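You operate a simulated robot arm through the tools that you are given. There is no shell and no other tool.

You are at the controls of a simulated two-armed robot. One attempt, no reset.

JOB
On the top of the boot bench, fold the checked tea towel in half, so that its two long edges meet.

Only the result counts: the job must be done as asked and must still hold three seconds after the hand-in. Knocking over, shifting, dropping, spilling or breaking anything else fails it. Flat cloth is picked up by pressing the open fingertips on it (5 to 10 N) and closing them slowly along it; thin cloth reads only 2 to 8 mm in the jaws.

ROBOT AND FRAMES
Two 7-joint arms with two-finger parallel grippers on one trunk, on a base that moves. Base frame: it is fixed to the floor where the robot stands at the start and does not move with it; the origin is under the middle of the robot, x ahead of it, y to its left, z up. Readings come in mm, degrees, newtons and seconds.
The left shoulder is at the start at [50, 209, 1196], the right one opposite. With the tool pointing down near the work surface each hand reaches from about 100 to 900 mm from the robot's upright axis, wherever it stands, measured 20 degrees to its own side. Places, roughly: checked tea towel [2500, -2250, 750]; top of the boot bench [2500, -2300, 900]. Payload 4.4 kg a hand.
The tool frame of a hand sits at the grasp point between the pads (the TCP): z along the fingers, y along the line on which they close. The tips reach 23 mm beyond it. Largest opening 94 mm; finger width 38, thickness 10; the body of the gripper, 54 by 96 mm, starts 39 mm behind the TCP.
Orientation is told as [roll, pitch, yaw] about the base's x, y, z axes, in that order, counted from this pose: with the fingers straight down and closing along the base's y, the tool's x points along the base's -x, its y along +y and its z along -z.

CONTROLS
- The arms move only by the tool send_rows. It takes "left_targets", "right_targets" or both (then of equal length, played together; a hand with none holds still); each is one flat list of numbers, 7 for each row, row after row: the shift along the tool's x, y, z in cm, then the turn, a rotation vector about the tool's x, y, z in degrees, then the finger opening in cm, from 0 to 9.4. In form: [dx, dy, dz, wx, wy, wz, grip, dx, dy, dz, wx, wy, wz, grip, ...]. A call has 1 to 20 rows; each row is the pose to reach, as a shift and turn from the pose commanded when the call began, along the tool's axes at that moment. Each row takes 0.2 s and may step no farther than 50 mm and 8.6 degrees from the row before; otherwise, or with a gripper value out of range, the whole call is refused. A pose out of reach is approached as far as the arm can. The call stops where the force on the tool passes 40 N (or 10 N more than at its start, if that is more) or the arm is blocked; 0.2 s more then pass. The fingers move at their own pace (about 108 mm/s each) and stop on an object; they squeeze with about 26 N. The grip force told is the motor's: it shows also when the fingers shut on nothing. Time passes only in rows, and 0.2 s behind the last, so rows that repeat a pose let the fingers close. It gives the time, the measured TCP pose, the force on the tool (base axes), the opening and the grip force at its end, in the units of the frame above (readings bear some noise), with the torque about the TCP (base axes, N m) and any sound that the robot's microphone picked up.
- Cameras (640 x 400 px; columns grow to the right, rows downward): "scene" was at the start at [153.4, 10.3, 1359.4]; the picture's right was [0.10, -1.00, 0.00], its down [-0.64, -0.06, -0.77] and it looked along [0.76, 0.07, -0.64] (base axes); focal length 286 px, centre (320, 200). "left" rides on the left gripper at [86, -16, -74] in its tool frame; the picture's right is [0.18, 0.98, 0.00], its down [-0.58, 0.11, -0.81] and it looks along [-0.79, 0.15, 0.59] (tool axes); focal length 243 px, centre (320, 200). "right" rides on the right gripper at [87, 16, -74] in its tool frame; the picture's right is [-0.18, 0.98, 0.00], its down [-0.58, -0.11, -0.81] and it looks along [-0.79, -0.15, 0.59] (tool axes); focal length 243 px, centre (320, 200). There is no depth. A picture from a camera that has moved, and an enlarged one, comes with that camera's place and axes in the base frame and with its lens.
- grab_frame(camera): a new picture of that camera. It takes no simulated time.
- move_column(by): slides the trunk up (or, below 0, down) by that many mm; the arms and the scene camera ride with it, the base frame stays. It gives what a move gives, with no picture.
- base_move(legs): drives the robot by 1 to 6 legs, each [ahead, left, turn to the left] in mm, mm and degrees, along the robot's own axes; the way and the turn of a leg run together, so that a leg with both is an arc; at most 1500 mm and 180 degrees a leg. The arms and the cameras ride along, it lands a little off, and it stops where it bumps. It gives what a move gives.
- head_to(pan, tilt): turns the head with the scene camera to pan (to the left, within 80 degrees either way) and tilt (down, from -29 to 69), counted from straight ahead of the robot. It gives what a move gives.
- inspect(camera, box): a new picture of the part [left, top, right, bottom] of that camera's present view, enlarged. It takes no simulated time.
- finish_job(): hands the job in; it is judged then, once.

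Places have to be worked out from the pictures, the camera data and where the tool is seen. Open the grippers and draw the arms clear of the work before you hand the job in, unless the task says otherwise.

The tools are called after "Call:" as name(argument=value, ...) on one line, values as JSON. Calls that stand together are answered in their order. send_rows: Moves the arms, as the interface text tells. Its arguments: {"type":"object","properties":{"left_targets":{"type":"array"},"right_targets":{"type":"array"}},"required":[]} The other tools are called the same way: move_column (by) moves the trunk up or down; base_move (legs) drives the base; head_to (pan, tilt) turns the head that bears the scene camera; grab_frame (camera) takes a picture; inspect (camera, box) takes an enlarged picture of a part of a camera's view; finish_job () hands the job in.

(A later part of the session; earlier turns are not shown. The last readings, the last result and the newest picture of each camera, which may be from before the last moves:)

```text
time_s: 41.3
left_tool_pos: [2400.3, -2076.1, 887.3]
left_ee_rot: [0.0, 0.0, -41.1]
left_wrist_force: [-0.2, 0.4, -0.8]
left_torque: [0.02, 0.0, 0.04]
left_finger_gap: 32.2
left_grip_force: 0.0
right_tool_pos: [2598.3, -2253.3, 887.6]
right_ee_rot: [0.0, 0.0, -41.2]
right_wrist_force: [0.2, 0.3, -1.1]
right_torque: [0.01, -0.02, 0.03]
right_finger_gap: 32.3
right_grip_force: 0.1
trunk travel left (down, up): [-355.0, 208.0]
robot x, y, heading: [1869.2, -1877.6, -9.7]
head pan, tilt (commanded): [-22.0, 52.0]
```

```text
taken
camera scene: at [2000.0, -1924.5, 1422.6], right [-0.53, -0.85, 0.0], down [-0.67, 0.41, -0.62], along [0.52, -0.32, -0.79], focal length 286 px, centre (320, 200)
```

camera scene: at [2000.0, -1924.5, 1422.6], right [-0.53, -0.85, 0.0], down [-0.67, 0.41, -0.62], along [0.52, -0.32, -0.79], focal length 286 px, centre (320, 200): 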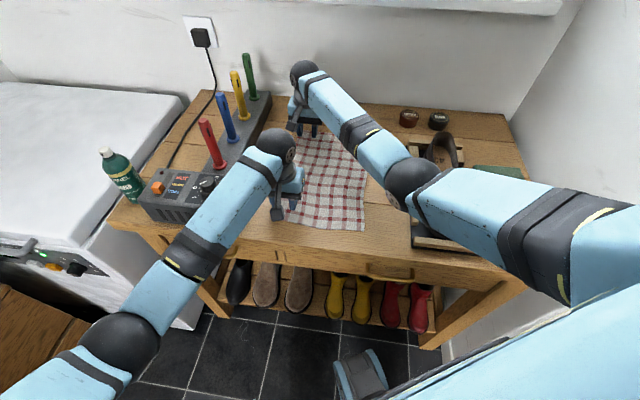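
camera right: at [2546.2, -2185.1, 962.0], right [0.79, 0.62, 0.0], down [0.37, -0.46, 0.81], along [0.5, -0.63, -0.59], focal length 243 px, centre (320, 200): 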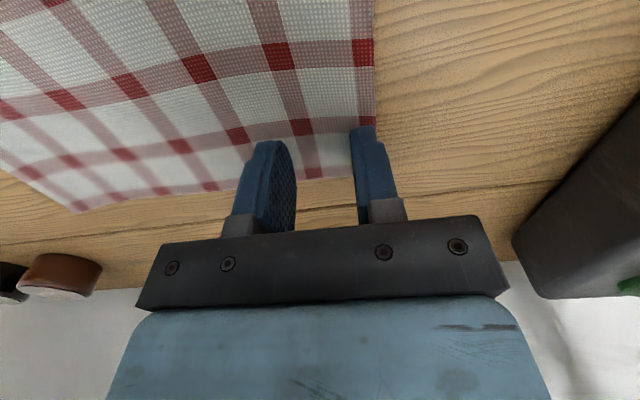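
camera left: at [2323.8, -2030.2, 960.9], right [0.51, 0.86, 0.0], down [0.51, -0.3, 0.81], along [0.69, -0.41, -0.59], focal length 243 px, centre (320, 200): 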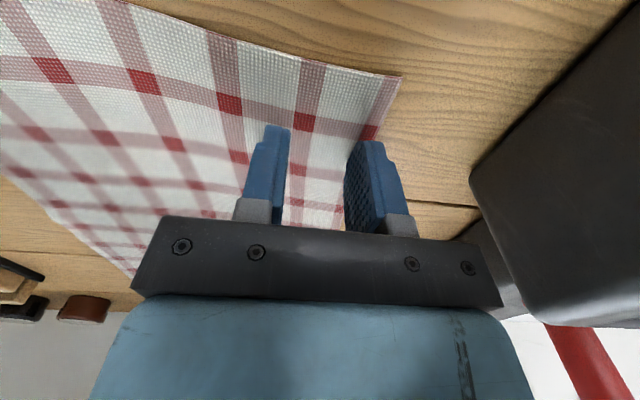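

Both hands are 28–31 mm inside the left edge and ~36–42 mm from the ends, tips about 10 mm above the cloth. I go down 8 mm and read the forces.

Call:
send_rows(left_targets=[0, 0, 0.4, 0, 0, 0, 3.2, 0, 0, 0.8, 0, 0, 0, 3.2], right_targets=[0, 0, 0.4, 0, 0, 0, 3.2, 0, 0, 0.8, 0, 0, 0, 3.2])

```text
time_s: 41.9
left_tool_pos: [2399.8, -2075.1, 884.9]
left_ee_rot: [0.0, -0.5, -41.2]
left_wrist_force: [7.9, 0.6, 28.9]
left_torque: [0.48, -0.18, -0.11]
left_finger_gap: 32.1
left_grip_force: 0.3
right_tool_pos: [2597.9, -2254.4, 885.5]
right_ee_rot: [0.0, -0.3, -41.1]
right_wrist_force: [2.2, -0.7, 9.5]
right_torque: [0.01, -0.13, -0.05]
right_finger_gap: 32.0
right_grip_force: 0.0
trunk travel left (down, up): [-355.0, 208.0]
robot x, y, heading: [1870.6, -1876.1, -9.7]
head pan, tilt (commanded): [-22.0, 52.0]
```

Contact came at TCP z≈885 (cloth surface ≈862). The left presses 29 N, too much, the right 9.5 N; I ease the left by 4 mm and read again.

Call:
send_rows(left_targets=[0, 0, -0.4, 0, 0, 0, 3.2, 0, 0, -0.4, 0, 0, 0, 3.2], right_targets=[0, 0, 0, 0, 0, 0, 3.2, 0, 0, 0, 0, 0, 0, 3.2])

```text
time_s: 42.5
left_tool_pos: [2398.1, -2074.3, 884.4]
left_ee_rot: [0.0, -0.1, -41.2]
left_wrist_force: [1.9, -2.4, 9.7]
left_torque: [0.07, -0.17, -0.03]
left_finger_gap: 32.0
left_grip_force: 0.0
right_tool_pos: [2598.1, -2252.8, 884.3]
right_ee_rot: [0.2, -0.4, -41.1]
right_wrist_force: [4.8, -2.1, 22.5]
right_torque: [0.02, -0.11, -0.01]
right_finger_gap: 32.1
right_grip_force: 0.0
trunk travel left (down, up): [-355.0, 208.0]
robot x, y, heading: [1870.9, -1874.1, -9.7]
head pan, tilt (commanded): [-22.0, 52.0]
```

Left is now 9.7 N; the right settled at 22.5 N, so I ease it by 3 mm.

Call:
send_rows(left_targets=[0, 0, -0.03, 0, 0, 0, 3.2, 0, 0, -0.03, 0, 0, 0, 3.2], right_targets=[0, 0, -0.3, 0, 0, 0, 3.2, 0, 0, -0.3, 0, 0, 0, 3.2])

```text
time_s: 43.1
left_tool_pos: [2398.6, -2073.5, 884.6]
left_ee_rot: [0.0, 0.0, -41.1]
left_wrist_force: [-1.3, -1.6, 7.5]
left_torque: [0.12, -0.03, 0.03]
left_finger_gap: 31.7
left_grip_force: 0.0
right_tool_pos: [2598.2, -2254.2, 884.0]
right_ee_rot: [0.0, -0.1, -41.1]
right_wrist_force: [2.9, -0.1, 13.9]
right_torque: [0.07, -0.2, 0.01]
right_finger_gap: 31.8
right_grip_force: 0.1
trunk travel left (down, up): [-355.0, 208.0]
robot x, y, heading: [1867.7, -1878.4, -9.9]
head pan, tilt (commanded): [-22.0, 52.0]
```

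Right needs about 1 mm less; with 7–9 N on both I close the fingers slowly along the cloth.

Call:
send_rows(left_targets=[0, 0, 0, 0, 0, 0, 3.0, 0, 0, 0, 0, 0, 0, 2.8, 0, 0, 0, 0, 0, 0, 2.6, 0, 0, 0, 0, 0, 0, 2.4, 0, 0, 0, 0, 0, 0, 2.2, 0, 0, 0, 0, 0, 0, 2.0, 0, 0, 0, 0, 0, 0, 1.8, 0, 0, 0, 0, 0, 0, 1.6, 0, 0, 0, 0, 0, 0, 1.4, 0, 0, 0, 0, 0, 0, 1.2, 0, 0, 0, 0, 0, 0, 1.0, 0, 0, 0, 0, 0, 0, 0.8, 0, 0, 0, 0, 0, 0, 0.6, 0, 0, 0, 0, 0, 0, 0.4, 0, 0, 0, 0, 0, 0, 0.2, 0, 0, 0, 0, 0, 0, 0, 0, 0, 0, 0, 0, 0, 0, 0, 0, 0, 0, 0, 0, 0], right_targets=[0, 0, -0.1, 0, 0, 0, 3.0, 0, 0, -0.1, 0, 0, 0, 2.8, 0, 0, -0.1, 0, 0, 0, 2.6, 0, 0, -0.1, 0, 0, 0, 2.4, 0, 0, -0.1, 0, 0, 0, 2.2, 0, 0, -0.1, 0, 0, 0, 2.0, 0, 0, -0.1, 0, 0, 0, 1.8, 0, 0, -0.1, 0, 0, 0, 1.6, 0, 0, -0.1, 0, 0, 0, 1.4, 0, 0, -0.1, 0, 0, 0, 1.2, 0, 0, -0.1, 0, 0, 0, 1.0, 0, 0, -0.1, 0, 0, 0, 0.8, 0, 0, -0.1, 0, 0, 0, 0.6, 0, 0, -0.1, 0, 0, 0, 0.4, 0, 0, -0.1, 0, 0, 0, 0.2, 0, 0, -0.1, 0, 0, 0, 0, 0, 0, -0.1, 0, 0, 0, 0, 0, 0, -0.1, 0, 0, 0, 0])

Call:
grab_frame(camera="left")

Call:
grab_frame(camera="right")

Call:
grab_frame(camera="scene")

```text
time_s: 46.9
left_tool_pos: [2399.3, -2072.9, 883.7]
left_ee_rot: [0.0, -0.1, -41.2]
left_wrist_force: [2.6, -1.5, 11.6]
left_torque: [0.06, -0.05, -0.03]
left_finger_gap: 2.2
left_grip_force: 25.9
right_tool_pos: [2597.7, -2253.5, 884.9]
right_ee_rot: [0.0, -0.1, -41.3]
right_wrist_force: [1.0, 0.4, 0.8]
right_torque: [0.02, -0.02, 0.03]
right_finger_gap: 2.1
right_grip_force: 25.4
trunk travel left (down, up): [-355.0, 208.0]
robot x, y, heading: [1865.0, -1878.8, -9.9]
head pan, tilt (commanded): [-22.0, 52.0]
```

```text
taken
camera left: at [2322.9, -2029.4, 958.1], right [0.51, 0.86, 0.0], down [0.51, -0.3, 0.81], along [0.69, -0.41, -0.59], focal length 243 px, centre (320, 200)
```

left: 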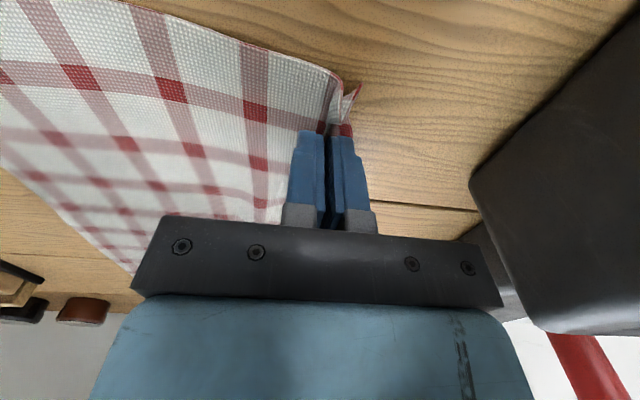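

```text
taken
camera right: at [2545.2, -2184.5, 959.0], right [0.79, 0.62, 0.0], down [0.36, -0.46, 0.81], along [0.5, -0.63, -0.59], focal length 243 px, centre (320, 200)
```

right: 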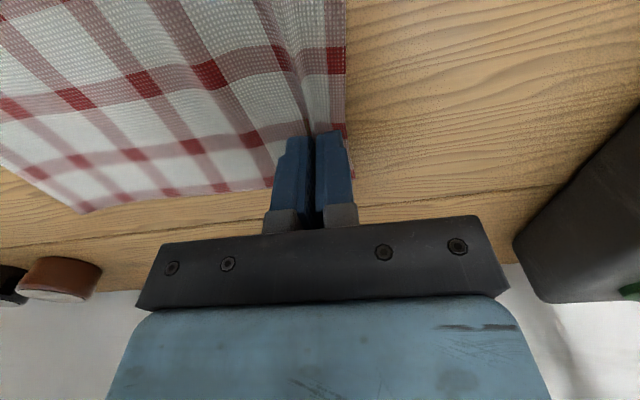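

```text
taken
camera scene: at [1999.3, -1924.0, 1422.8], right [-0.53, -0.85, 0.0], down [-0.67, 0.41, -0.62], along [0.52, -0.32, -0.79], focal length 286 px, centre (320, 200)
```

scene: 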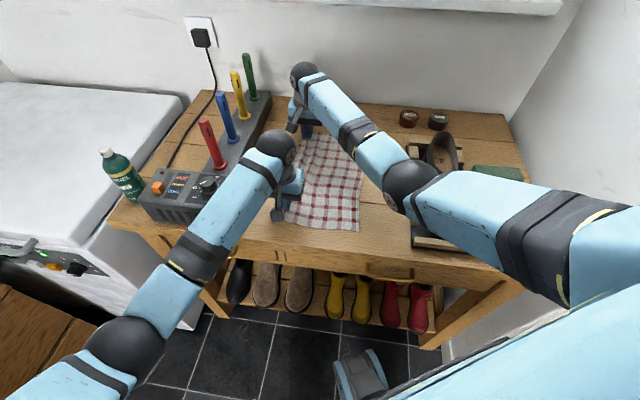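

Both hands have pinched a ridge (gap 2.1–2.2 mm), but the ridge takes 30 mm of cloth plus a 12 mm flap, which would curl at the fold. I reopen slowly while pressing, to spread the cloth flat again, and will re-pinch a smaller ridge nearer the edge.

Call:
send_rows(left_targets=[0, 0, 0, 0, 0, 0, 0.3, 0, 0, 0, 0, 0, 0, 0.6, 0, 0, 0, 0, 0, 0, 0.9, 0, 0, 0, 0, 0, 0, 1.2, 0, 0, 0, 0, 0, 0, 1.5, 0, 0, 0, 0, 0, 0, 1.8, 0, 0, 0, 0, 0, 0, 2.1, 0, 0, 0, 0, 0, 0, 2.4, 0, 0, 0, 0, 0, 0, 2.7, 0, 0, 0, 0, 0, 0, 3.0, 0, 0, 0, 0, 0, 0, 3.3, 0, 0, -0.5, 0, 0, 0, 3.3, 0, 0, -2, 0, 0, 0, 3.3], right_targets=[0, 0, 0.2, 0, 0, 0, 0.3, 0, 0, 0.2, 0, 0, 0, 0.6, 0, 0, 0.2, 0, 0, 0, 0.9, 0, 0, 0.2, 0, 0, 0, 1.2, 0, 0, 0.2, 0, 0, 0, 1.5, 0, 0, 0.2, 0, 0, 0, 1.8, 0, 0, 0.2, 0, 0, 0, 2.1, 0, 0, 0.2, 0, 0, 0, 2.4, 0, 0, 0.2, 0, 0, 0, 2.7, 0, 0, 0.2, 0, 0, 0, 3.0, 0, 0, 0.2, 0, 0, 0, 3.3, 0, 0, -0.5, 0, 0, 0, 3.3, 0, 0, -2, 0, 0, 0, 3.3])

Call:
grab_frame(camera="left")

Call:
grab_frame(camera="right")

```text
time_s: 49.7
left_tool_pos: [2398.9, -2074.7, 905.1]
left_ee_rot: [0.0, -0.1, -41.2]
left_wrist_force: [-0.1, 0.4, -0.1]
left_torque: [0.03, -0.01, -0.02]
left_finger_gap: 33.1
left_grip_force: 0.0
right_tool_pos: [2598.0, -2252.8, 902.8]
right_ee_rot: [0.1, 0.0, -41.2]
right_wrist_force: [-0.2, 0.6, -0.3]
right_torque: [-0.01, 0.03, -0.01]
right_finger_gap: 33.0
right_grip_force: 0.0
trunk travel left (down, up): [-355.0, 208.0]
robot x, y, heading: [1865.2, -1873.2, -9.8]
head pan, tilt (commanded): [-22.0, 52.0]
```

```text
taken
camera left: at [2322.9, -2029.3, 977.5], right [0.51, 0.86, 0.0], down [0.51, -0.3, 0.81], along [0.69, -0.41, -0.59], focal length 243 px, centre (320, 200)
```

left: 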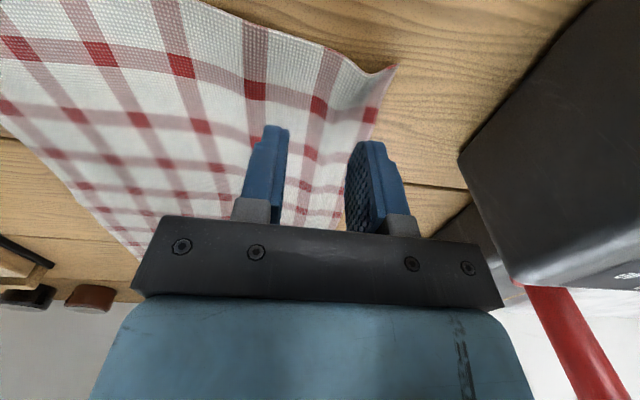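

```text
taken
camera right: at [2545.3, -2183.9, 977.8], right [0.79, 0.62, 0.0], down [0.37, -0.46, 0.81], along [0.5, -0.63, -0.59], focal length 243 px, centre (320, 200)
```

right: 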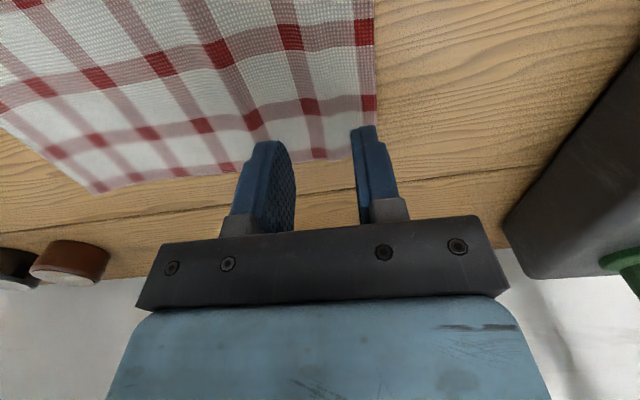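

The cloth lies nearly as before (near-left corner still at about [2387,-2027]). I shift both hands about 16 mm outward so they straddle the edge with a 20 mm opening, and press down again.

Call:
send_rows(left_targets=[0, 0.8, 0, 0, 0, 0, 2.5, 0, 1.55, 0, 0, 0, 0, 2.0, 0, 1.55, 1.0, 0, 0, 0, 2.0, 0, 1.55, 1.7, 0, 0, 0, 2.0, 0, 1.55, 1.95, 0, 0, 0, 2.0, 0, 1.55, 1.95, 0, 0, 0, 2.0], right_targets=[0, 0.8, 0, 0, 0, 0, 2.5, 0, 1.65, 0, 0, 0, 0, 2.0, 0, 1.65, 0.9, 0, 0, 0, 2.0, 0, 1.65, 1.5, 0, 0, 0, 2.0, 0, 1.65, 1.8, 0, 0, 0, 2.0, 0, 1.65, 1.8, 0, 0, 0, 2.0])

Call:
grab_frame(camera="left")

Call:
grab_frame(camera="right")

```text
time_s: 51.1
left_tool_pos: [2410.9, -2062.8, 884.9]
left_ee_rot: [0.0, -0.1, -41.2]
left_wrist_force: [0.5, 0.3, 5.7]
left_torque: [0.05, -0.06, -0.02]
left_finger_gap: 20.3
left_grip_force: 0.1
right_tool_pos: [2610.0, -2241.2, 886.3]
right_ee_rot: [0.0, 0.0, -41.2]
right_wrist_force: [-1.0, 0.6, -0.3]
right_torque: [0.0, -0.02, 0.03]
right_finger_gap: 20.0
right_grip_force: 0.2
trunk travel left (down, up): [-355.0, 208.0]
robot x, y, heading: [1872.0, -1876.0, -9.9]
head pan, tilt (commanded): [-22.0, 52.0]
```

```text
taken
camera left: at [2334.1, -2017.6, 958.2], right [0.51, 0.86, 0.0], down [0.51, -0.3, 0.81], along [0.69, -0.41, -0.59], focal length 243 px, centre (320, 200)
```

left: 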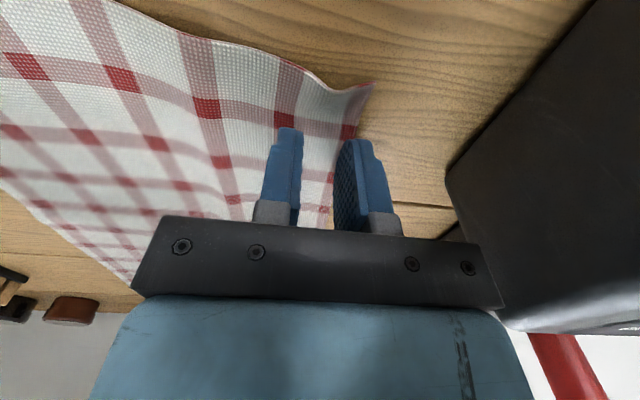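

```text
taken
camera right: at [2556.2, -2171.5, 960.5], right [0.79, 0.62, 0.0], down [0.37, -0.46, 0.81], along [0.5, -0.63, -0.59], focal length 243 px, centre (320, 200)
```

right: 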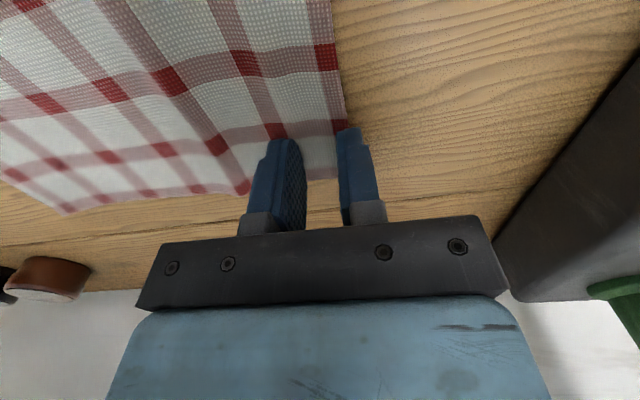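

Left presses 5.7 N, right is not yet in contact. I enlarge the finger regions to see where the edge lies under the outer fingers.

Call:
inspect(camera="left", box=[240, 60, 420, 240])

Call:
inspect(camera="right", box=[220, 60, 420, 240])

```text
2.22 times, centred on (330, 150) of left
camera zoom: at [2334.1, -2017.6, 958.2], right [0.51, 0.86, 0.0], down [0.51, -0.3, 0.81], along [0.69, -0.41, -0.59], focal length 539 px, centre (298, 311)
```

zoom: 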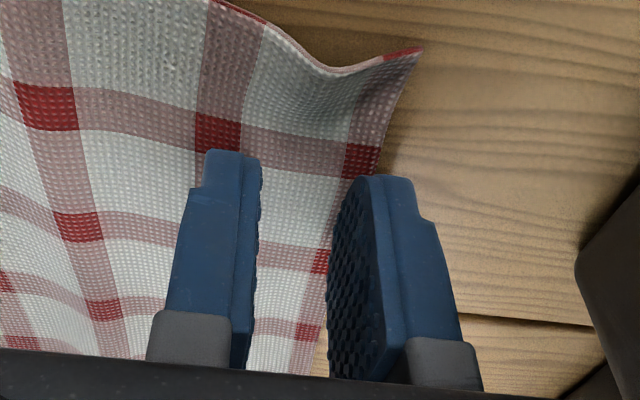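

```text
2.22 times, centred on (320, 150) of right
camera zoom: at [2556.2, -2171.5, 960.5], right [0.79, 0.62, 0.0], down [0.37, -0.46, 0.81], along [0.5, -0.63, -0.59], focal length 539 px, centre (320, 311)
```

zoom: 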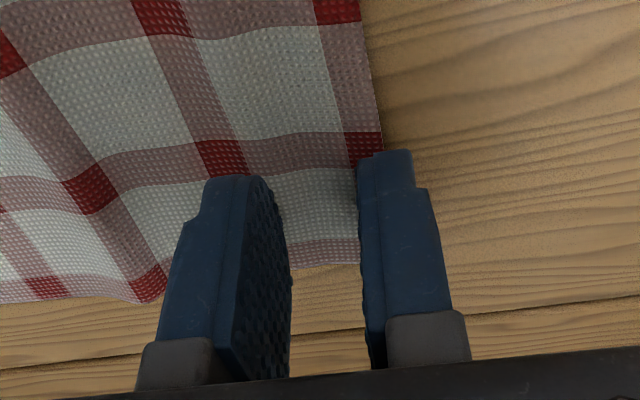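

The outer fingers cover about 3–4 mm of the cloth edge, as wanted. I lower the right hand 2.5 mm to bring it into contact.

Call:
send_rows(left_targets=[0, 0, 0.02, 0, 0, 0, 2.0, 0, 0, 0.02, 0, 0, 0, 2.0, 0, 0, 0.02, 0, 0, 0, 2.0], right_targets=[0, 0, 0.15, 0, 0, 0, 2.0, 0, 0, 0.25, 0, 0, 0, 2.0, 0, 0, 0.25, 0, 0, 0, 2.0])

```text
time_s: 51.9
left_tool_pos: [2411.5, -2063.0, 884.0]
left_ee_rot: [0.0, -0.1, -41.2]
left_wrist_force: [2.4, -0.9, 6.0]
left_torque: [0.04, -0.06, -0.02]
left_finger_gap: 20.0
left_grip_force: 0.1
right_tool_pos: [2609.4, -2242.6, 884.0]
right_ee_rot: [0.0, -0.1, -41.1]
right_wrist_force: [-0.1, -0.4, 3.6]
right_torque: [0.03, -0.02, -0.02]
right_finger_gap: 20.0
right_grip_force: 0.1
trunk travel left (down, up): [-355.0, 208.0]
robot x, y, heading: [1868.8, -1875.9, -9.7]
head pan, tilt (commanded): [-22.0, 52.0]
```

Left 6 N, right 3.6 N; I add a touch of pressure and close slowly.

Call:
send_rows(left_targets=[0, 0, 0.05, 0, 0, 0, 2.0, 0, 0, 0.05, 0, 0, 0, 1.85, 0, 0, 0.05, 0, 0, 0, 1.7, 0, 0, 0.05, 0, 0, 0, 1.55, 0, 0, 0.05, 0, 0, 0, 1.4, 0, 0, 0.05, 0, 0, 0, 1.25, 0, 0, 0.05, 0, 0, 0, 1.1, 0, 0, 0.05, 0, 0, 0, 0.95, 0, 0, 0.05, 0, 0, 0, 0.8, 0, 0, 0.05, 0, 0, 0, 0.65, 0, 0, 0.05, 0, 0, 0, 0.5, 0, 0, 0.05, 0, 0, 0, 0.35, 0, 0, 0.05, 0, 0, 0, 0.2, 0, 0, 0.05, 0, 0, 0, 0.1, 0, 0, 0.05, 0, 0, 0, 0, 0, 0, 0.05, 0, 0, 0, 0], right_targets=[0, 0, 0.13, 0, 0, 0, 2.0, 0, 0, 0.13, 0, 0, 0, 1.85, 0, 0, 0.13, 0, 0, 0, 1.7, 0, 0, 0.13, 0, 0, 0, 1.55, 0, 0, 0.13, 0, 0, 0, 1.4, 0, 0, 0.13, 0, 0, 0, 1.25, 0, 0, 0.13, 0, 0, 0, 1.1, 0, 0, 0.13, 0, 0, 0, 0.95, 0, 0, 0.13, 0, 0, 0, 0.8, 0, 0, 0.13, 0, 0, 0, 0.65, 0, 0, 0.13, 0, 0, 0, 0.5, 0, 0, 0.13, 0, 0, 0, 0.35, 0, 0, 0.13, 0, 0, 0, 0.2, 0, 0, 0.13, 0, 0, 0, 0.1, 0, 0, 0.13, 0, 0, 0, 0, 0, 0, 0.13, 0, 0, 0, 0])

Call:
inspect(camera="left", box=[240, 60, 420, 240])

Call:
inspect(camera="right", box=[220, 60, 420, 240])

```text
time_s: 55.3
left_tool_pos: [2408.3, -2062.1, 884.5]
left_ee_rot: [0.0, -0.1, -41.3]
left_wrist_force: [0.3, 0.7, 2.9]
left_torque: [0.04, -0.02, 0.01]
left_finger_gap: 0.0
left_grip_force: 25.6
right_tool_pos: [2609.1, -2239.5, 885.5]
right_ee_rot: [-0.1, -0.2, -41.2]
right_wrist_force: [0.7, 0.1, 17.0]
right_torque: [0.02, 0.0, -0.05]
right_finger_gap: 0.0
right_grip_force: 25.8
trunk travel left (down, up): [-355.0, 208.0]
robot x, y, heading: [1868.1, -1876.6, -9.6]
head pan, tilt (commanded): [-22.0, 52.0]
```

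```text
2.22 times, centred on (330, 150) of left
camera zoom: at [2332.6, -2016.8, 958.3], right [0.51, 0.86, 0.0], down [0.51, -0.3, 0.81], along [0.7, -0.41, -0.59], focal length 539 px, centre (298, 311)
```

zoom: 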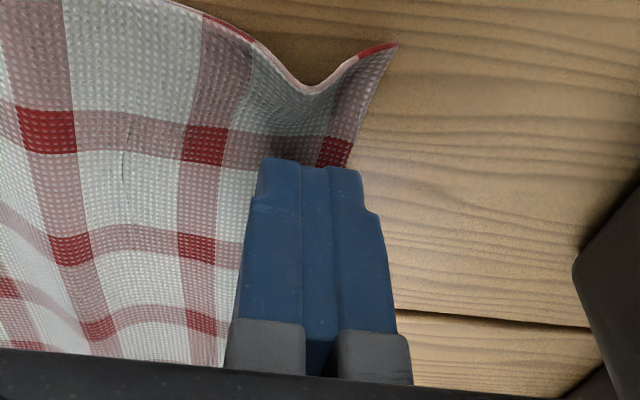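

```text
2.22 times, centred on (320, 150) of right
camera zoom: at [2555.3, -2171.2, 958.5], right [0.79, 0.62, 0.0], down [0.36, -0.46, 0.81], along [0.5, -0.63, -0.59], focal length 539 px, centre (320, 311)
```

zoom: 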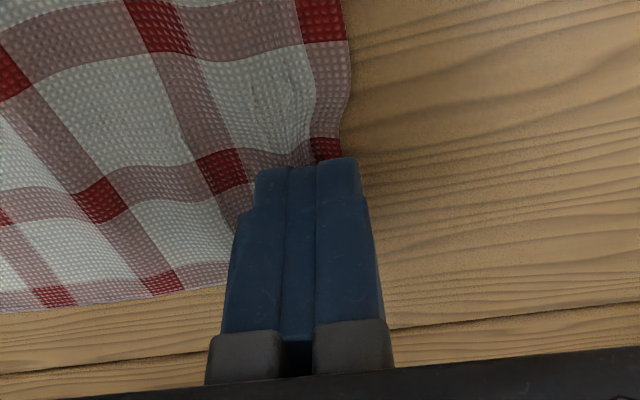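

The fingers shut fully (0.0 mm), so this smaller ridge slipped away; the 32 mm opening did catch. I lift, open to 32 mm, and look again to re-place the hands a bit farther inside the edge.

Call:
send_rows(left_targets=[0, 0, -1, 0, 0, 0, 0, 0, 0, -2, 0, 0, 0, 0.5, 0, 0, -2, 0, 0, 0, 3.2, 0, 0, -2, 0, 0, 0, 3.2], right_targets=[0, 0, -1, 0, 0, 0, 0, 0, 0, -2, 0, 0, 0, 0.5, 0, 0, -2, 0, 0, 0, 3.2, 0, 0, -2, 0, 0, 0, 3.2])

Call:
grab_frame(camera="left")

Call:
grab_frame(camera="right")

```text
time_s: 56.3
left_tool_pos: [2410.7, -2063.3, 903.2]
left_ee_rot: [0.0, 0.1, -41.2]
left_wrist_force: [1.0, 0.1, -0.1]
left_torque: [0.0, 0.0, -0.03]
left_finger_gap: 32.1
left_grip_force: 0.0
right_tool_pos: [2608.9, -2239.9, 901.8]
right_ee_rot: [0.0, 0.0, -41.3]
right_wrist_force: [-0.1, 0.5, -0.1]
right_torque: [0.03, 0.0, 0.0]
right_finger_gap: 32.2
right_grip_force: 0.1
trunk travel left (down, up): [-355.0, 208.0]
robot x, y, heading: [1871.8, -1877.1, -9.6]
head pan, tilt (commanded): [-22.0, 52.0]
```

```text
taken
camera left: at [2334.1, -2017.5, 976.9], right [0.51, 0.86, 0.0], down [0.51, -0.3, 0.81], along [0.69, -0.41, -0.59], focal length 243 px, centre (320, 200)
```

left: 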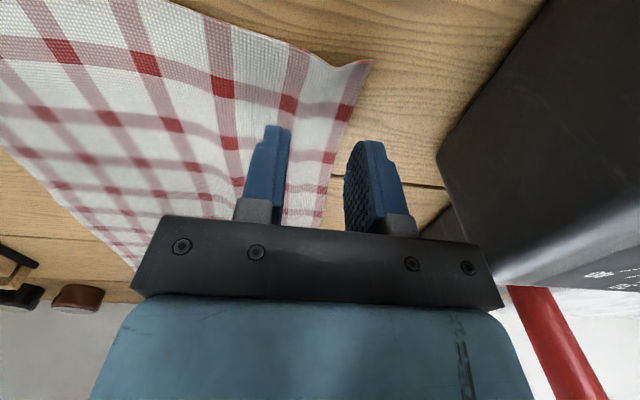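

```text
taken
camera right: at [2556.2, -2172.0, 976.0], right [0.79, 0.62, 0.0], down [0.37, -0.46, 0.81], along [0.5, -0.63, -0.59], focal length 243 px, centre (320, 200)
```

right: 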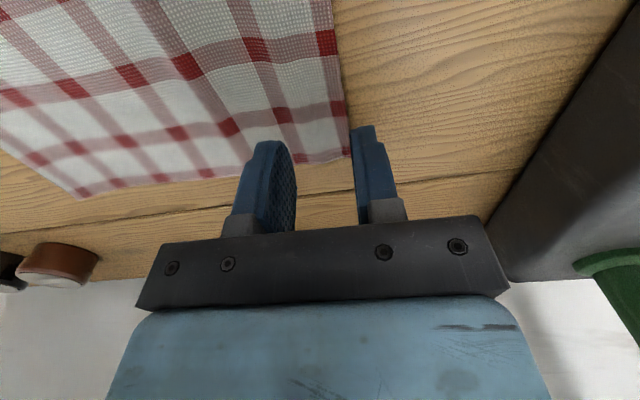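

Now the edge is ~12.5 mm outside the left TCP and ~15 mm outside the right one. I shift the hands inward to about 23 mm inside the edge with a 34 mm opening and press again.

Call:
send_rows(left_targets=[0, -0.5, 0, 0, 0, 0, 3.4, 0, -1.05, 0.3, 0, 0, 0, 3.4, 0, -1.05, 1.2, 0, 0, 0, 3.4, 0, -1.05, 1.8, 0, 0, 0, 3.4, 0, -1.05, 2.0, 0, 0, 0, 3.4, 0, -1.05, 2.0, 0, 0, 0, 3.4, 0, -1.05, 2.0, 0, 0, 0, 3.4], right_targets=[0.3, -0.4, 0, 0, 0, 0, 3.4, 0.6, -0.8, 0.3, 0, 0, 0, 3.4, 0.6, -0.8, 1.1, 0, 0, 0, 3.4, 0.6, -0.8, 1.7, 0, 0, 0, 3.4, 0.6, -0.8, 1.9, 0, 0, 0, 3.4, 0.6, -0.8, 1.9, 0, 0, 0, 3.4, 0.6, -0.8, 1.9, 0, 0, 0, 3.4])

Call:
inspect(camera="left", box=[240, 60, 420, 240])

Call:
inspect(camera="right", box=[220, 60, 420, 240])

```text
time_s: 57.9
left_tool_pos: [2403.3, -2069.6, 883.8]
left_ee_rot: [-0.1, -0.1, -41.2]
left_wrist_force: [1.9, -0.5, 8.9]
left_torque: [0.11, -0.12, -0.03]
left_finger_gap: 34.3
left_grip_force: 0.3
right_tool_pos: [2599.8, -2244.2, 883.9]
right_ee_rot: [0.0, -0.2, -41.3]
right_wrist_force: [1.5, -1.7, 6.0]
right_torque: [0.05, -0.05, -0.01]
right_finger_gap: 34.1
right_grip_force: 0.0
trunk travel left (down, up): [-355.0, 208.0]
robot x, y, heading: [1869.1, -1871.5, -9.5]
head pan, tilt (commanded): [-22.0, 52.0]
```

```text
2.22 times, centred on (330, 150) of left
camera zoom: at [2326.4, -2025.3, 958.0], right [0.51, 0.86, 0.0], down [0.51, -0.3, 0.81], along [0.69, -0.41, -0.59], focal length 539 px, centre (298, 311)
```

zoom: 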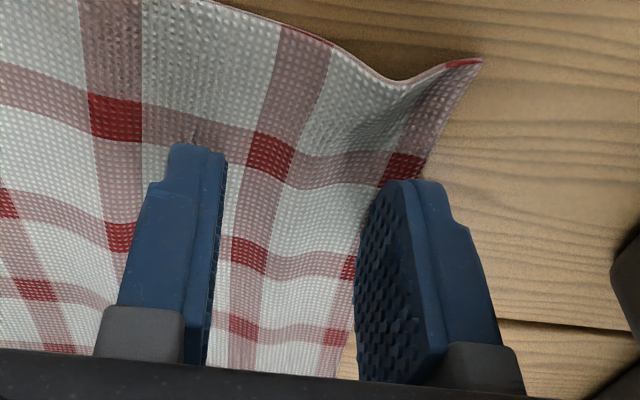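

```text
2.22 times, centred on (320, 150) of right
camera zoom: at [2546.7, -2174.0, 958.7], right [0.79, 0.62, 0.0], down [0.36, -0.46, 0.81], along [0.5, -0.63, -0.59], focal length 539 px, centre (320, 311)
```

zoom: 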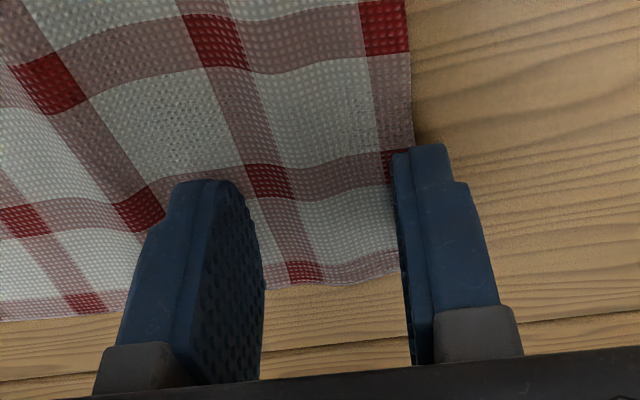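

The outer fingers lie 4–6 mm on the cloth with 8.9 N and 6 N. I close slowly again with slightly more pressure on the right.

Call:
send_rows(left_targets=[0, 0, 0, 0, 0, 0, 3.3, 0, 0, 0, 0, 0, 0, 3.1, 0, 0, 0, 0, 0, 0, 2.9, 0, 0, 0, 0, 0, 0, 2.7, 0, 0, 0, 0, 0, 0, 2.5, 0, 0, 0, 0, 0, 0, 2.3, 0, 0, 0, 0, 0, 0, 2.1, 0, 0, 0, 0, 0, 0, 1.9, 0, 0, 0, 0, 0, 0, 1.7, 0, 0, 0, 0, 0, 0, 1.5, 0, 0, 0, 0, 0, 0, 1.3, 0, 0, 0, 0, 0, 0, 1.1, 0, 0, 0, 0, 0, 0, 0.9, 0, 0, 0, 0, 0, 0, 0.7, 0, 0, 0, 0, 0, 0, 0.5, 0, 0, 0, 0, 0, 0, 0.3, 0, 0, 0, 0, 0, 0, 0, 0, 0, 0, 0, 0, 0, 0], right_targets=[0, 0, 0.05, 0, 0, 0, 3.3, 0, 0, 0.05, 0, 0, 0, 3.1, 0, 0, 0.05, 0, 0, 0, 2.9, 0, 0, 0.05, 0, 0, 0, 2.7, 0, 0, 0.05, 0, 0, 0, 2.5, 0, 0, 0.05, 0, 0, 0, 2.3, 0, 0, 0.05, 0, 0, 0, 2.1, 0, 0, 0.05, 0, 0, 0, 1.9, 0, 0, 0.05, 0, 0, 0, 1.7, 0, 0, 0.05, 0, 0, 0, 1.5, 0, 0, 0.05, 0, 0, 0, 1.3, 0, 0, 0.05, 0, 0, 0, 1.1, 0, 0, 0.05, 0, 0, 0, 0.9, 0, 0, 0.05, 0, 0, 0, 0.7, 0, 0, 0.05, 0, 0, 0, 0.5, 0, 0, 0.05, 0, 0, 0, 0.3, 0, 0, 0.05, 0, 0, 0, 0, 0, 0, 0.05, 0, 0, 0, 0])

Call:
inspect(camera="left", box=[240, 60, 420, 240])

Call:
inspect(camera="right", box=[220, 60, 420, 240])

```text
time_s: 61.7
left_tool_pos: [2401.3, -2069.4, 884.0]
left_ee_rot: [0.0, 0.0, -41.1]
left_wrist_force: [1.1, -1.5, 7.8]
left_torque: [0.03, 0.0, -0.02]
left_finger_gap: 7.4
left_grip_force: 25.7
right_tool_pos: [2599.5, -2241.7, 884.2]
right_ee_rot: [0.0, -0.2, -41.1]
right_wrist_force: [-0.8, 2.0, 11.4]
right_torque: [0.06, -0.01, -0.06]
right_finger_gap: 3.0
right_grip_force: 25.4
trunk travel left (down, up): [-355.0, 208.0]
robot x, y, heading: [1869.9, -1873.7, -9.8]
head pan, tilt (commanded): [-22.0, 52.0]
```

```text
2.22 times, centred on (330, 150) of left
camera zoom: at [2325.8, -2024.7, 958.1], right [0.51, 0.86, 0.0], down [0.51, -0.3, 0.81], along [0.7, -0.41, -0.59], focal length 539 px, centre (298, 311)
```

zoom: 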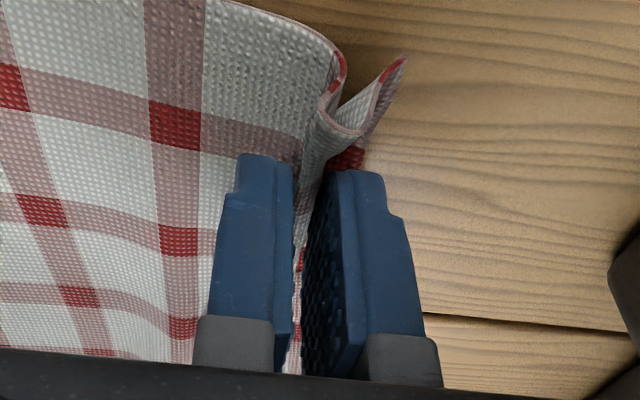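

```text
2.22 times, centred on (320, 150) of right
camera zoom: at [2545.9, -2173.2, 958.6], right [0.79, 0.62, 0.0], down [0.36, -0.46, 0.81], along [0.5, -0.63, -0.59], focal length 539 px, centre (320, 311)
```

zoom: 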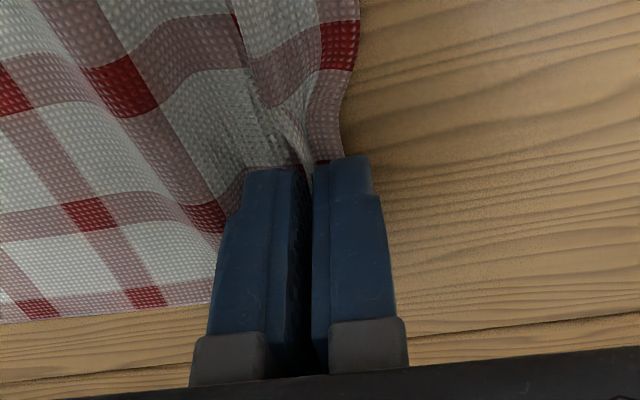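

Both hands now hold cloth (gaps 7.4 and 3.0 mm) with the edge close to the fingers. I lift both gently by 40 mm to test the hold.

Call:
send_rows(left_targets=[0, 0, -0.5, 0, 0, 0, 0, 0, 0, -1.2, 0, 0, 0, 0, 0, -0.2, -2.2, 0, 0, 0, 0, 0, -0.4, -3.2, 0, 0, 0, 0, 0, -0.6, -4, 0, 0, 0, 0], right_targets=[0, 0, -0.5, 0, 0, 0, 0, 0, 0, -1.2, 0, 0, 0, 0, 0, -0.2, -2.2, 0, 0, 0, 0, 0, -0.4, -3.2, 0, 0, 0, 0, 0, -0.6, -4, 0, 0, 0, 0])

Call:
grab_frame(camera="left")

Call:
grab_frame(camera="right")

Call:
grab_frame(camera="scene")

```text
time_s: 62.9
left_tool_pos: [2399.9, -2075.6, 924.2]
left_ee_rot: [-0.1, 0.0, -41.2]
left_wrist_force: [-0.1, 0.0, -0.1]
left_torque: [-0.04, 0.01, 0.03]
left_finger_gap: 6.9
left_grip_force: 26.2
right_tool_pos: [2597.6, -2248.1, 924.2]
right_ee_rot: [-0.1, -0.2, -41.2]
right_wrist_force: [-0.1, 0.4, 0.5]
right_torque: [0.0, 0.03, -0.03]
right_finger_gap: 2.7
right_grip_force: 26.1
trunk travel left (down, up): [-355.0, 208.0]
robot x, y, heading: [1868.8, -1875.0, -9.7]
head pan, tilt (commanded): [-22.0, 52.0]
```

```text
taken
camera left: at [2323.0, -2030.2, 997.5], right [0.51, 0.86, 0.0], down [0.51, -0.3, 0.81], along [0.69, -0.41, -0.59], focal length 243 px, centre (320, 200)
```

left: 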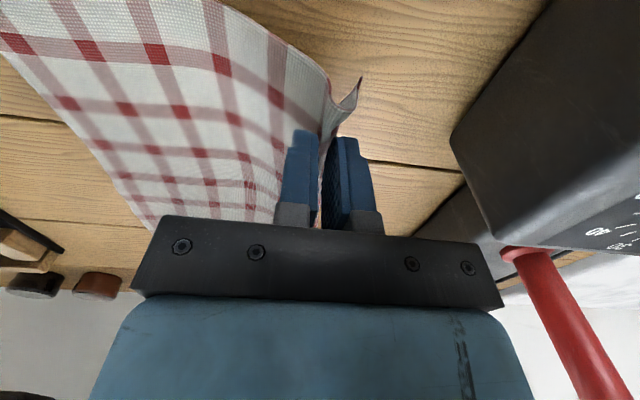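

```text
taken
camera right: at [2543.2, -2178.7, 997.1], right [0.79, 0.62, 0.0], down [0.37, -0.46, 0.81], along [0.5, -0.63, -0.59], focal length 243 px, centre (320, 200)
```

right: 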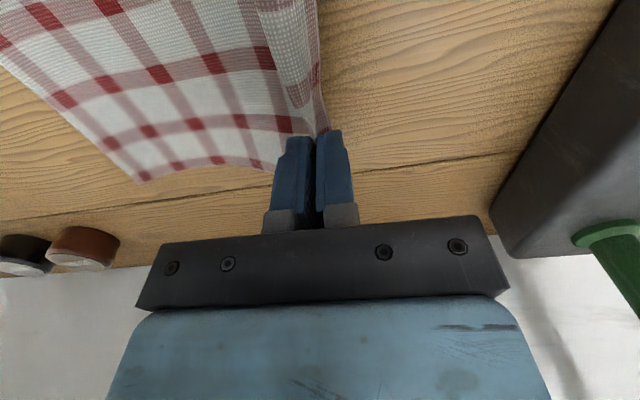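

```text
taken
camera scene: at [2000.3, -1924.6, 1422.6], right [-0.53, -0.85, 0.0], down [-0.67, 0.41, -0.62], along [0.52, -0.32, -0.79], focal length 286 px, centre (320, 200)
```

scene: 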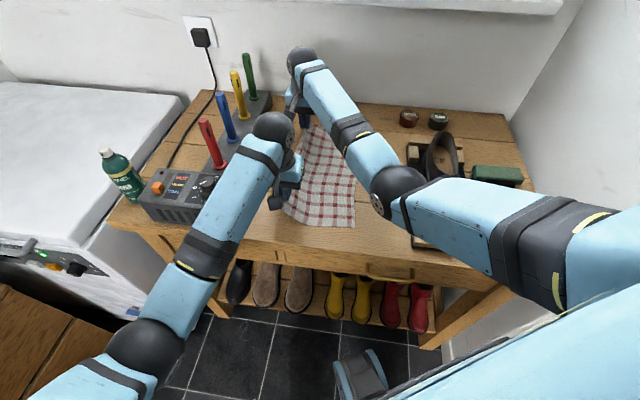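

Both hands hold the edge. The right part of the towel seems to have been drawn slightly left; I enlarge to measure where the right edge now lies.

Call:
inspect(camera="scene", box=[260, 110, 400, 240])

```text
3.08 times, centred on (330, 175) of scene
camera zoom: at [2000.3, -1924.6, 1422.6], right [-0.53, -0.85, 0.0], down [-0.67, 0.41, -0.62], along [0.52, -0.32, -0.79], focal length 879 px, centre (289, 277)
```

zoom: 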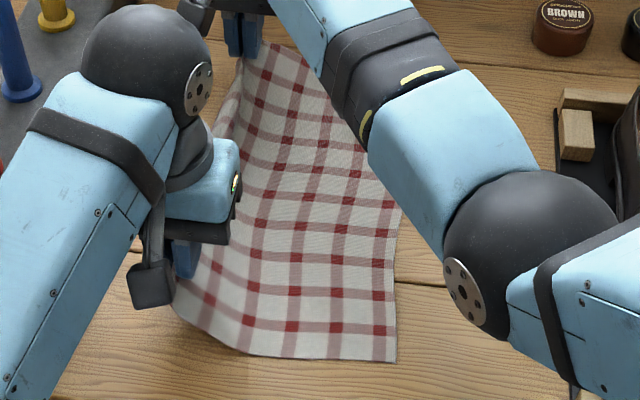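

Both hands hold well, but folding from this ridge would roll the edge inward, since the hands stay on the top face. A better way: pinch a ridge along the towel's long centre line, lift it so both halves hang with the long edges together, and lay it down on its side. I set the edge back down and spread it by reopening slowly.

Call:
send_rows(left_targets=[0, 0.3, 2, 0, 0, 0, 0, 0, 0.6, 3.5, 0, 0, 0, 0, 0, 0.6, 4.0, 0, 0, 0, 0, 0, 0.6, 4.0, 0, 0, 0, 0.9, 0, 0.6, 4.0, 0, 0, 0, 1.2, 0, 0.6, 4.0, 0, 0, 0, 1.5, 0, 0.6, 4.0, 0, 0, 0, 1.8, 0, 0.6, 4.0, 0, 0, 0, 2.1, 0, 0.6, 4.0, 0, 0, 0, 2.4, 0, 0.6, 4.0, 0, 0, 0, 2.7, 0, 0.6, 4.0, 0, 0, 0, 3.0, 0, 0.6, 4.0, 0, 0, 0, 3.3, 0, 0.6, 4.0, 0, 0, 0, 3.6, 0, 0.6, 3.5, 0, 0, 0, 3.6, 0, 0.6, 2, 0, 0, 0, 3.6], right_targets=[0, 0.3, 2, 0, 0, 0, 0, 0, 0.6, 3.5, 0, 0, 0, 0, 0, 0.6, 4.0, 0, 0, 0, 0, 0, 0.6, 4.0, 0, 0, 0, 0.9, 0, 0.6, 4.0, 0, 0, 0, 1.2, 0, 0.6, 4.0, 0, 0, 0, 1.5, 0, 0.6, 4.0, 0, 0, 0, 1.8, 0, 0.6, 4.0, 0, 0, 0, 2.1, 0, 0.6, 4.0, 0, 0, 0, 2.4, 0, 0.6, 4.0, 0, 0, 0, 2.7, 0, 0.6, 4.0, 0, 0, 0, 3.0, 0, 0.6, 4.0, 0, 0, 0, 3.3, 0, 0.6, 4.0, 0, 0, 0, 3.6, 0, 0.6, 3.5, 0, 0, 0, 3.6, 0, 0.6, 2, 0, 0, 0, 3.6])

Call:
grab_frame(camera="left")

Call:
grab_frame(camera="right")

```text
time_s: 66.1
left_tool_pos: [2402.9, -2071.2, 904.0]
left_ee_rot: [0.0, 0.0, -41.2]
left_wrist_force: [-0.2, 0.2, 0.1]
left_torque: [0.01, 0.0, -0.01]
left_finger_gap: 36.2
left_grip_force: 0.0
right_tool_pos: [2599.3, -2242.9, 902.6]
right_ee_rot: [0.0, 0.0, -41.1]
right_wrist_force: [0.0, -0.2, -0.5]
right_torque: [0.0, -0.01, 0.03]
right_finger_gap: 36.0
right_grip_force: 0.1
trunk travel left (down, up): [-355.0, 208.0]
robot x, y, heading: [1870.5, -1877.2, -9.9]
head pan, tilt (commanded): [-22.0, 52.0]
```

```text
taken
camera left: at [2326.1, -2025.5, 977.5], right [0.51, 0.86, 0.0], down [0.51, -0.3, 0.81], along [0.69, -0.41, -0.59], focal length 243 px, centre (320, 200)
```

left: 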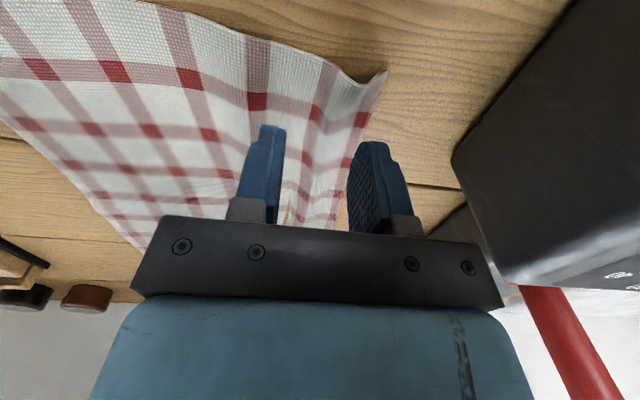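

```text
taken
camera right: at [2546.5, -2174.1, 976.9], right [0.79, 0.62, 0.0], down [0.37, -0.46, 0.81], along [0.5, -0.63, -0.59], focal length 243 px, centre (320, 200)
```

right: 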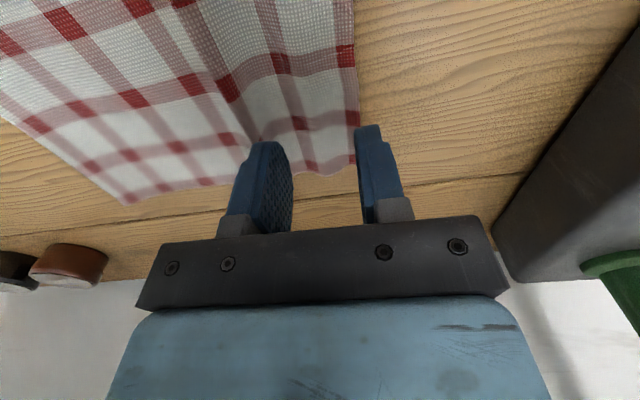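

The left edge lies back at its place, the right edge has come about 25 mm left, with a small slack ridge in between. I raise both hands and move them above the estimated centre line ([2364,-2123] near, [2568,-2292] far) to look at the stripes.

Call:
send_rows(left_targets=[0, 0, -3, 0, 0, 0, 3.6, 0, -1, -6, 0, 0, 0, 3.6, -0.2, -4, -8, 0, 0, 0, 3.6, -0.5, -6.43, -8, 0, 0, 0, 3.6], right_targets=[0, 0, -3, 0, 0, 0, 3.6, 0, -1, -6, 0, 0, 0, 3.6, -0.5, -4, -8, 0, 0, 0, 3.6, -0.92, -5.79, -8, 0, 0, 0, 3.6])

Call:
grab_frame(camera="left")

Call:
grab_frame(camera="right")

Call:
inspect(camera="scene", box=[260, 110, 400, 240])

```text
time_s: 67.1
left_tool_pos: [2364.8, -2123.2, 982.8]
left_ee_rot: [0.1, 0.0, -41.2]
left_wrist_force: [-1.0, -0.4, 1.0]
left_torque: [0.02, -0.03, -0.01]
left_finger_gap: 36.0
left_grip_force: 0.1
right_tool_pos: [2569.1, -2293.1, 983.6]
right_ee_rot: [0.0, 0.0, -41.1]
right_wrist_force: [-0.1, -0.6, 0.5]
right_torque: [-0.03, 0.01, 0.03]
right_finger_gap: 36.0
right_grip_force: 0.1
trunk travel left (down, up): [-355.0, 208.0]
robot x, y, heading: [1866.8, -1875.2, -9.7]
head pan, tilt (commanded): [-22.0, 52.0]
```

```text
taken
camera left: at [2288.1, -2078.1, 1056.3], right [0.51, 0.86, 0.0], down [0.51, -0.3, 0.81], along [0.69, -0.41, -0.59], focal length 243 px, centre (320, 200)
```

left: 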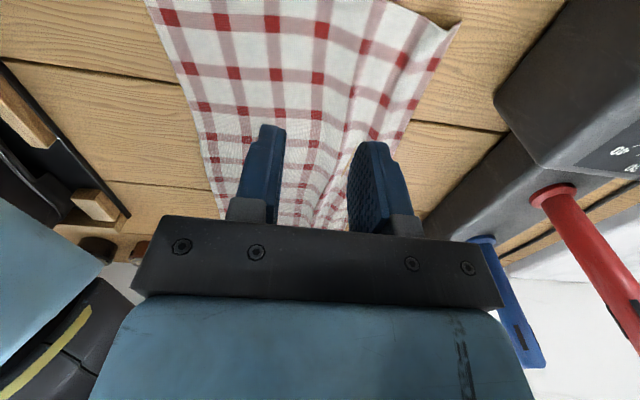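

```text
taken
camera right: at [2515.4, -2224.9, 1057.5], right [0.79, 0.62, 0.0], down [0.37, -0.46, 0.81], along [0.5, -0.63, -0.59], focal length 243 px, centre (320, 200)
```

right: 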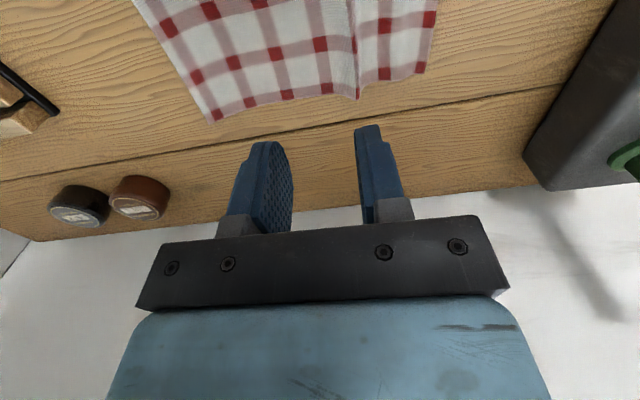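

```text
3.08 times, centred on (330, 175) of scene
camera zoom: at [2000.1, -1925.3, 1422.6], right [-0.53, -0.85, 0.0], down [-0.67, 0.41, -0.62], along [0.52, -0.32, -0.79], focal length 879 px, centre (289, 277)
```

zoom: 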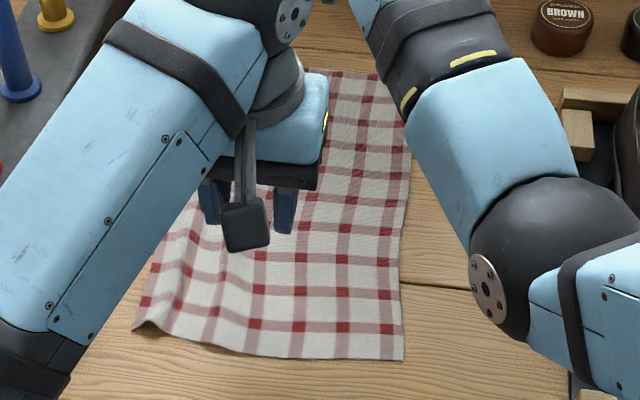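

Counting stripes, the towel's centre is about 6 mm right of the 4th stripe; so the left hand must go 8 mm right, the right hand 5 mm right and 12 mm nearer. I do that and press down with a 36 mm opening.

Call:
send_rows(left_targets=[0, -0.8, 2, 0, 0, 0, 3.6, 0, -0.8, 6, 0, 0, 0, 3.6, 0, -0.8, 8.8, 0, 0, 0, 3.6, 0, -0.8, 9.6, 0, 0, 0, 3.6, 0, -0.8, 9.9, 0, 0, 0, 3.6, 0, -0.8, 9.9, 0, 0, 0, 3.6], right_targets=[1.0, -0.5, 2, 0, 0, 0, 3.6, 1.2, -0.5, 6, 0, 0, 0, 3.6, 1.2, -0.5, 8.8, 0, 0, 0, 3.6, 1.2, -0.5, 9.6, 0, 0, 0, 3.6, 1.2, -0.5, 9.85, 0, 0, 0, 3.6, 1.2, -0.5, 9.85, 0, 0, 0, 3.6])

Call:
grab_frame(camera="left")

Call:
grab_frame(camera="right")

```text
time_s: 68.5
left_tool_pos: [2364.2, -2124.5, 885.4]
left_ee_rot: [0.4, -0.3, -41.0]
left_wrist_force: [0.5, -0.5, 0.2]
left_torque: [0.03, 0.01, -0.04]
left_finger_gap: 36.2
left_grip_force: 0.0
right_tool_pos: [2555.9, -2287.9, 884.1]
right_ee_rot: [0.1, -0.1, -41.2]
right_wrist_force: [0.0, -1.1, 4.0]
right_torque: [0.0, -0.02, 0.01]
right_finger_gap: 36.1
right_grip_force: 0.0
trunk travel left (down, up): [-355.0, 208.0]
robot x, y, heading: [1865.0, -1877.4, -10.0]
head pan, tilt (commanded): [-22.0, 52.0]
```

```text
taken
camera left: at [2287.2, -2080.8, 958.5], right [0.51, 0.86, 0.01], down [0.5, -0.3, 0.81], along [0.7, -0.41, -0.59], focal length 243 px, centre (320, 200)
```

left: 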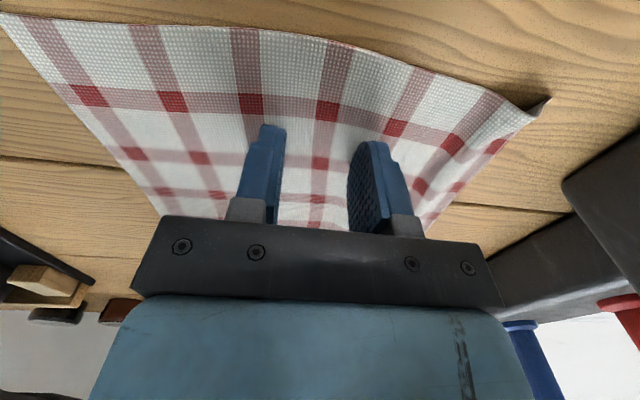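

```text
taken
camera right: at [2503.0, -2219.5, 958.7], right [0.79, 0.62, 0.0], down [0.36, -0.46, 0.81], along [0.5, -0.63, -0.59], focal length 243 px, centre (320, 200)
```

right: 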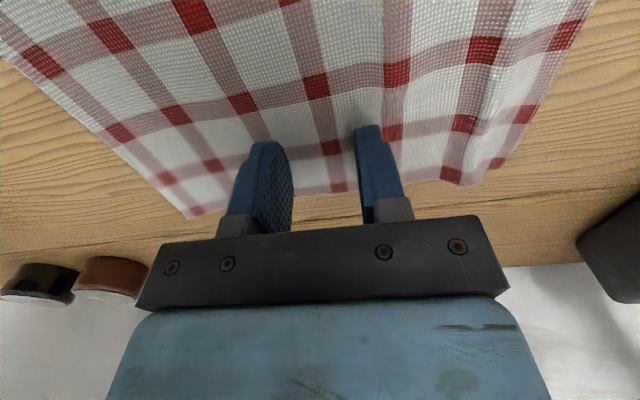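

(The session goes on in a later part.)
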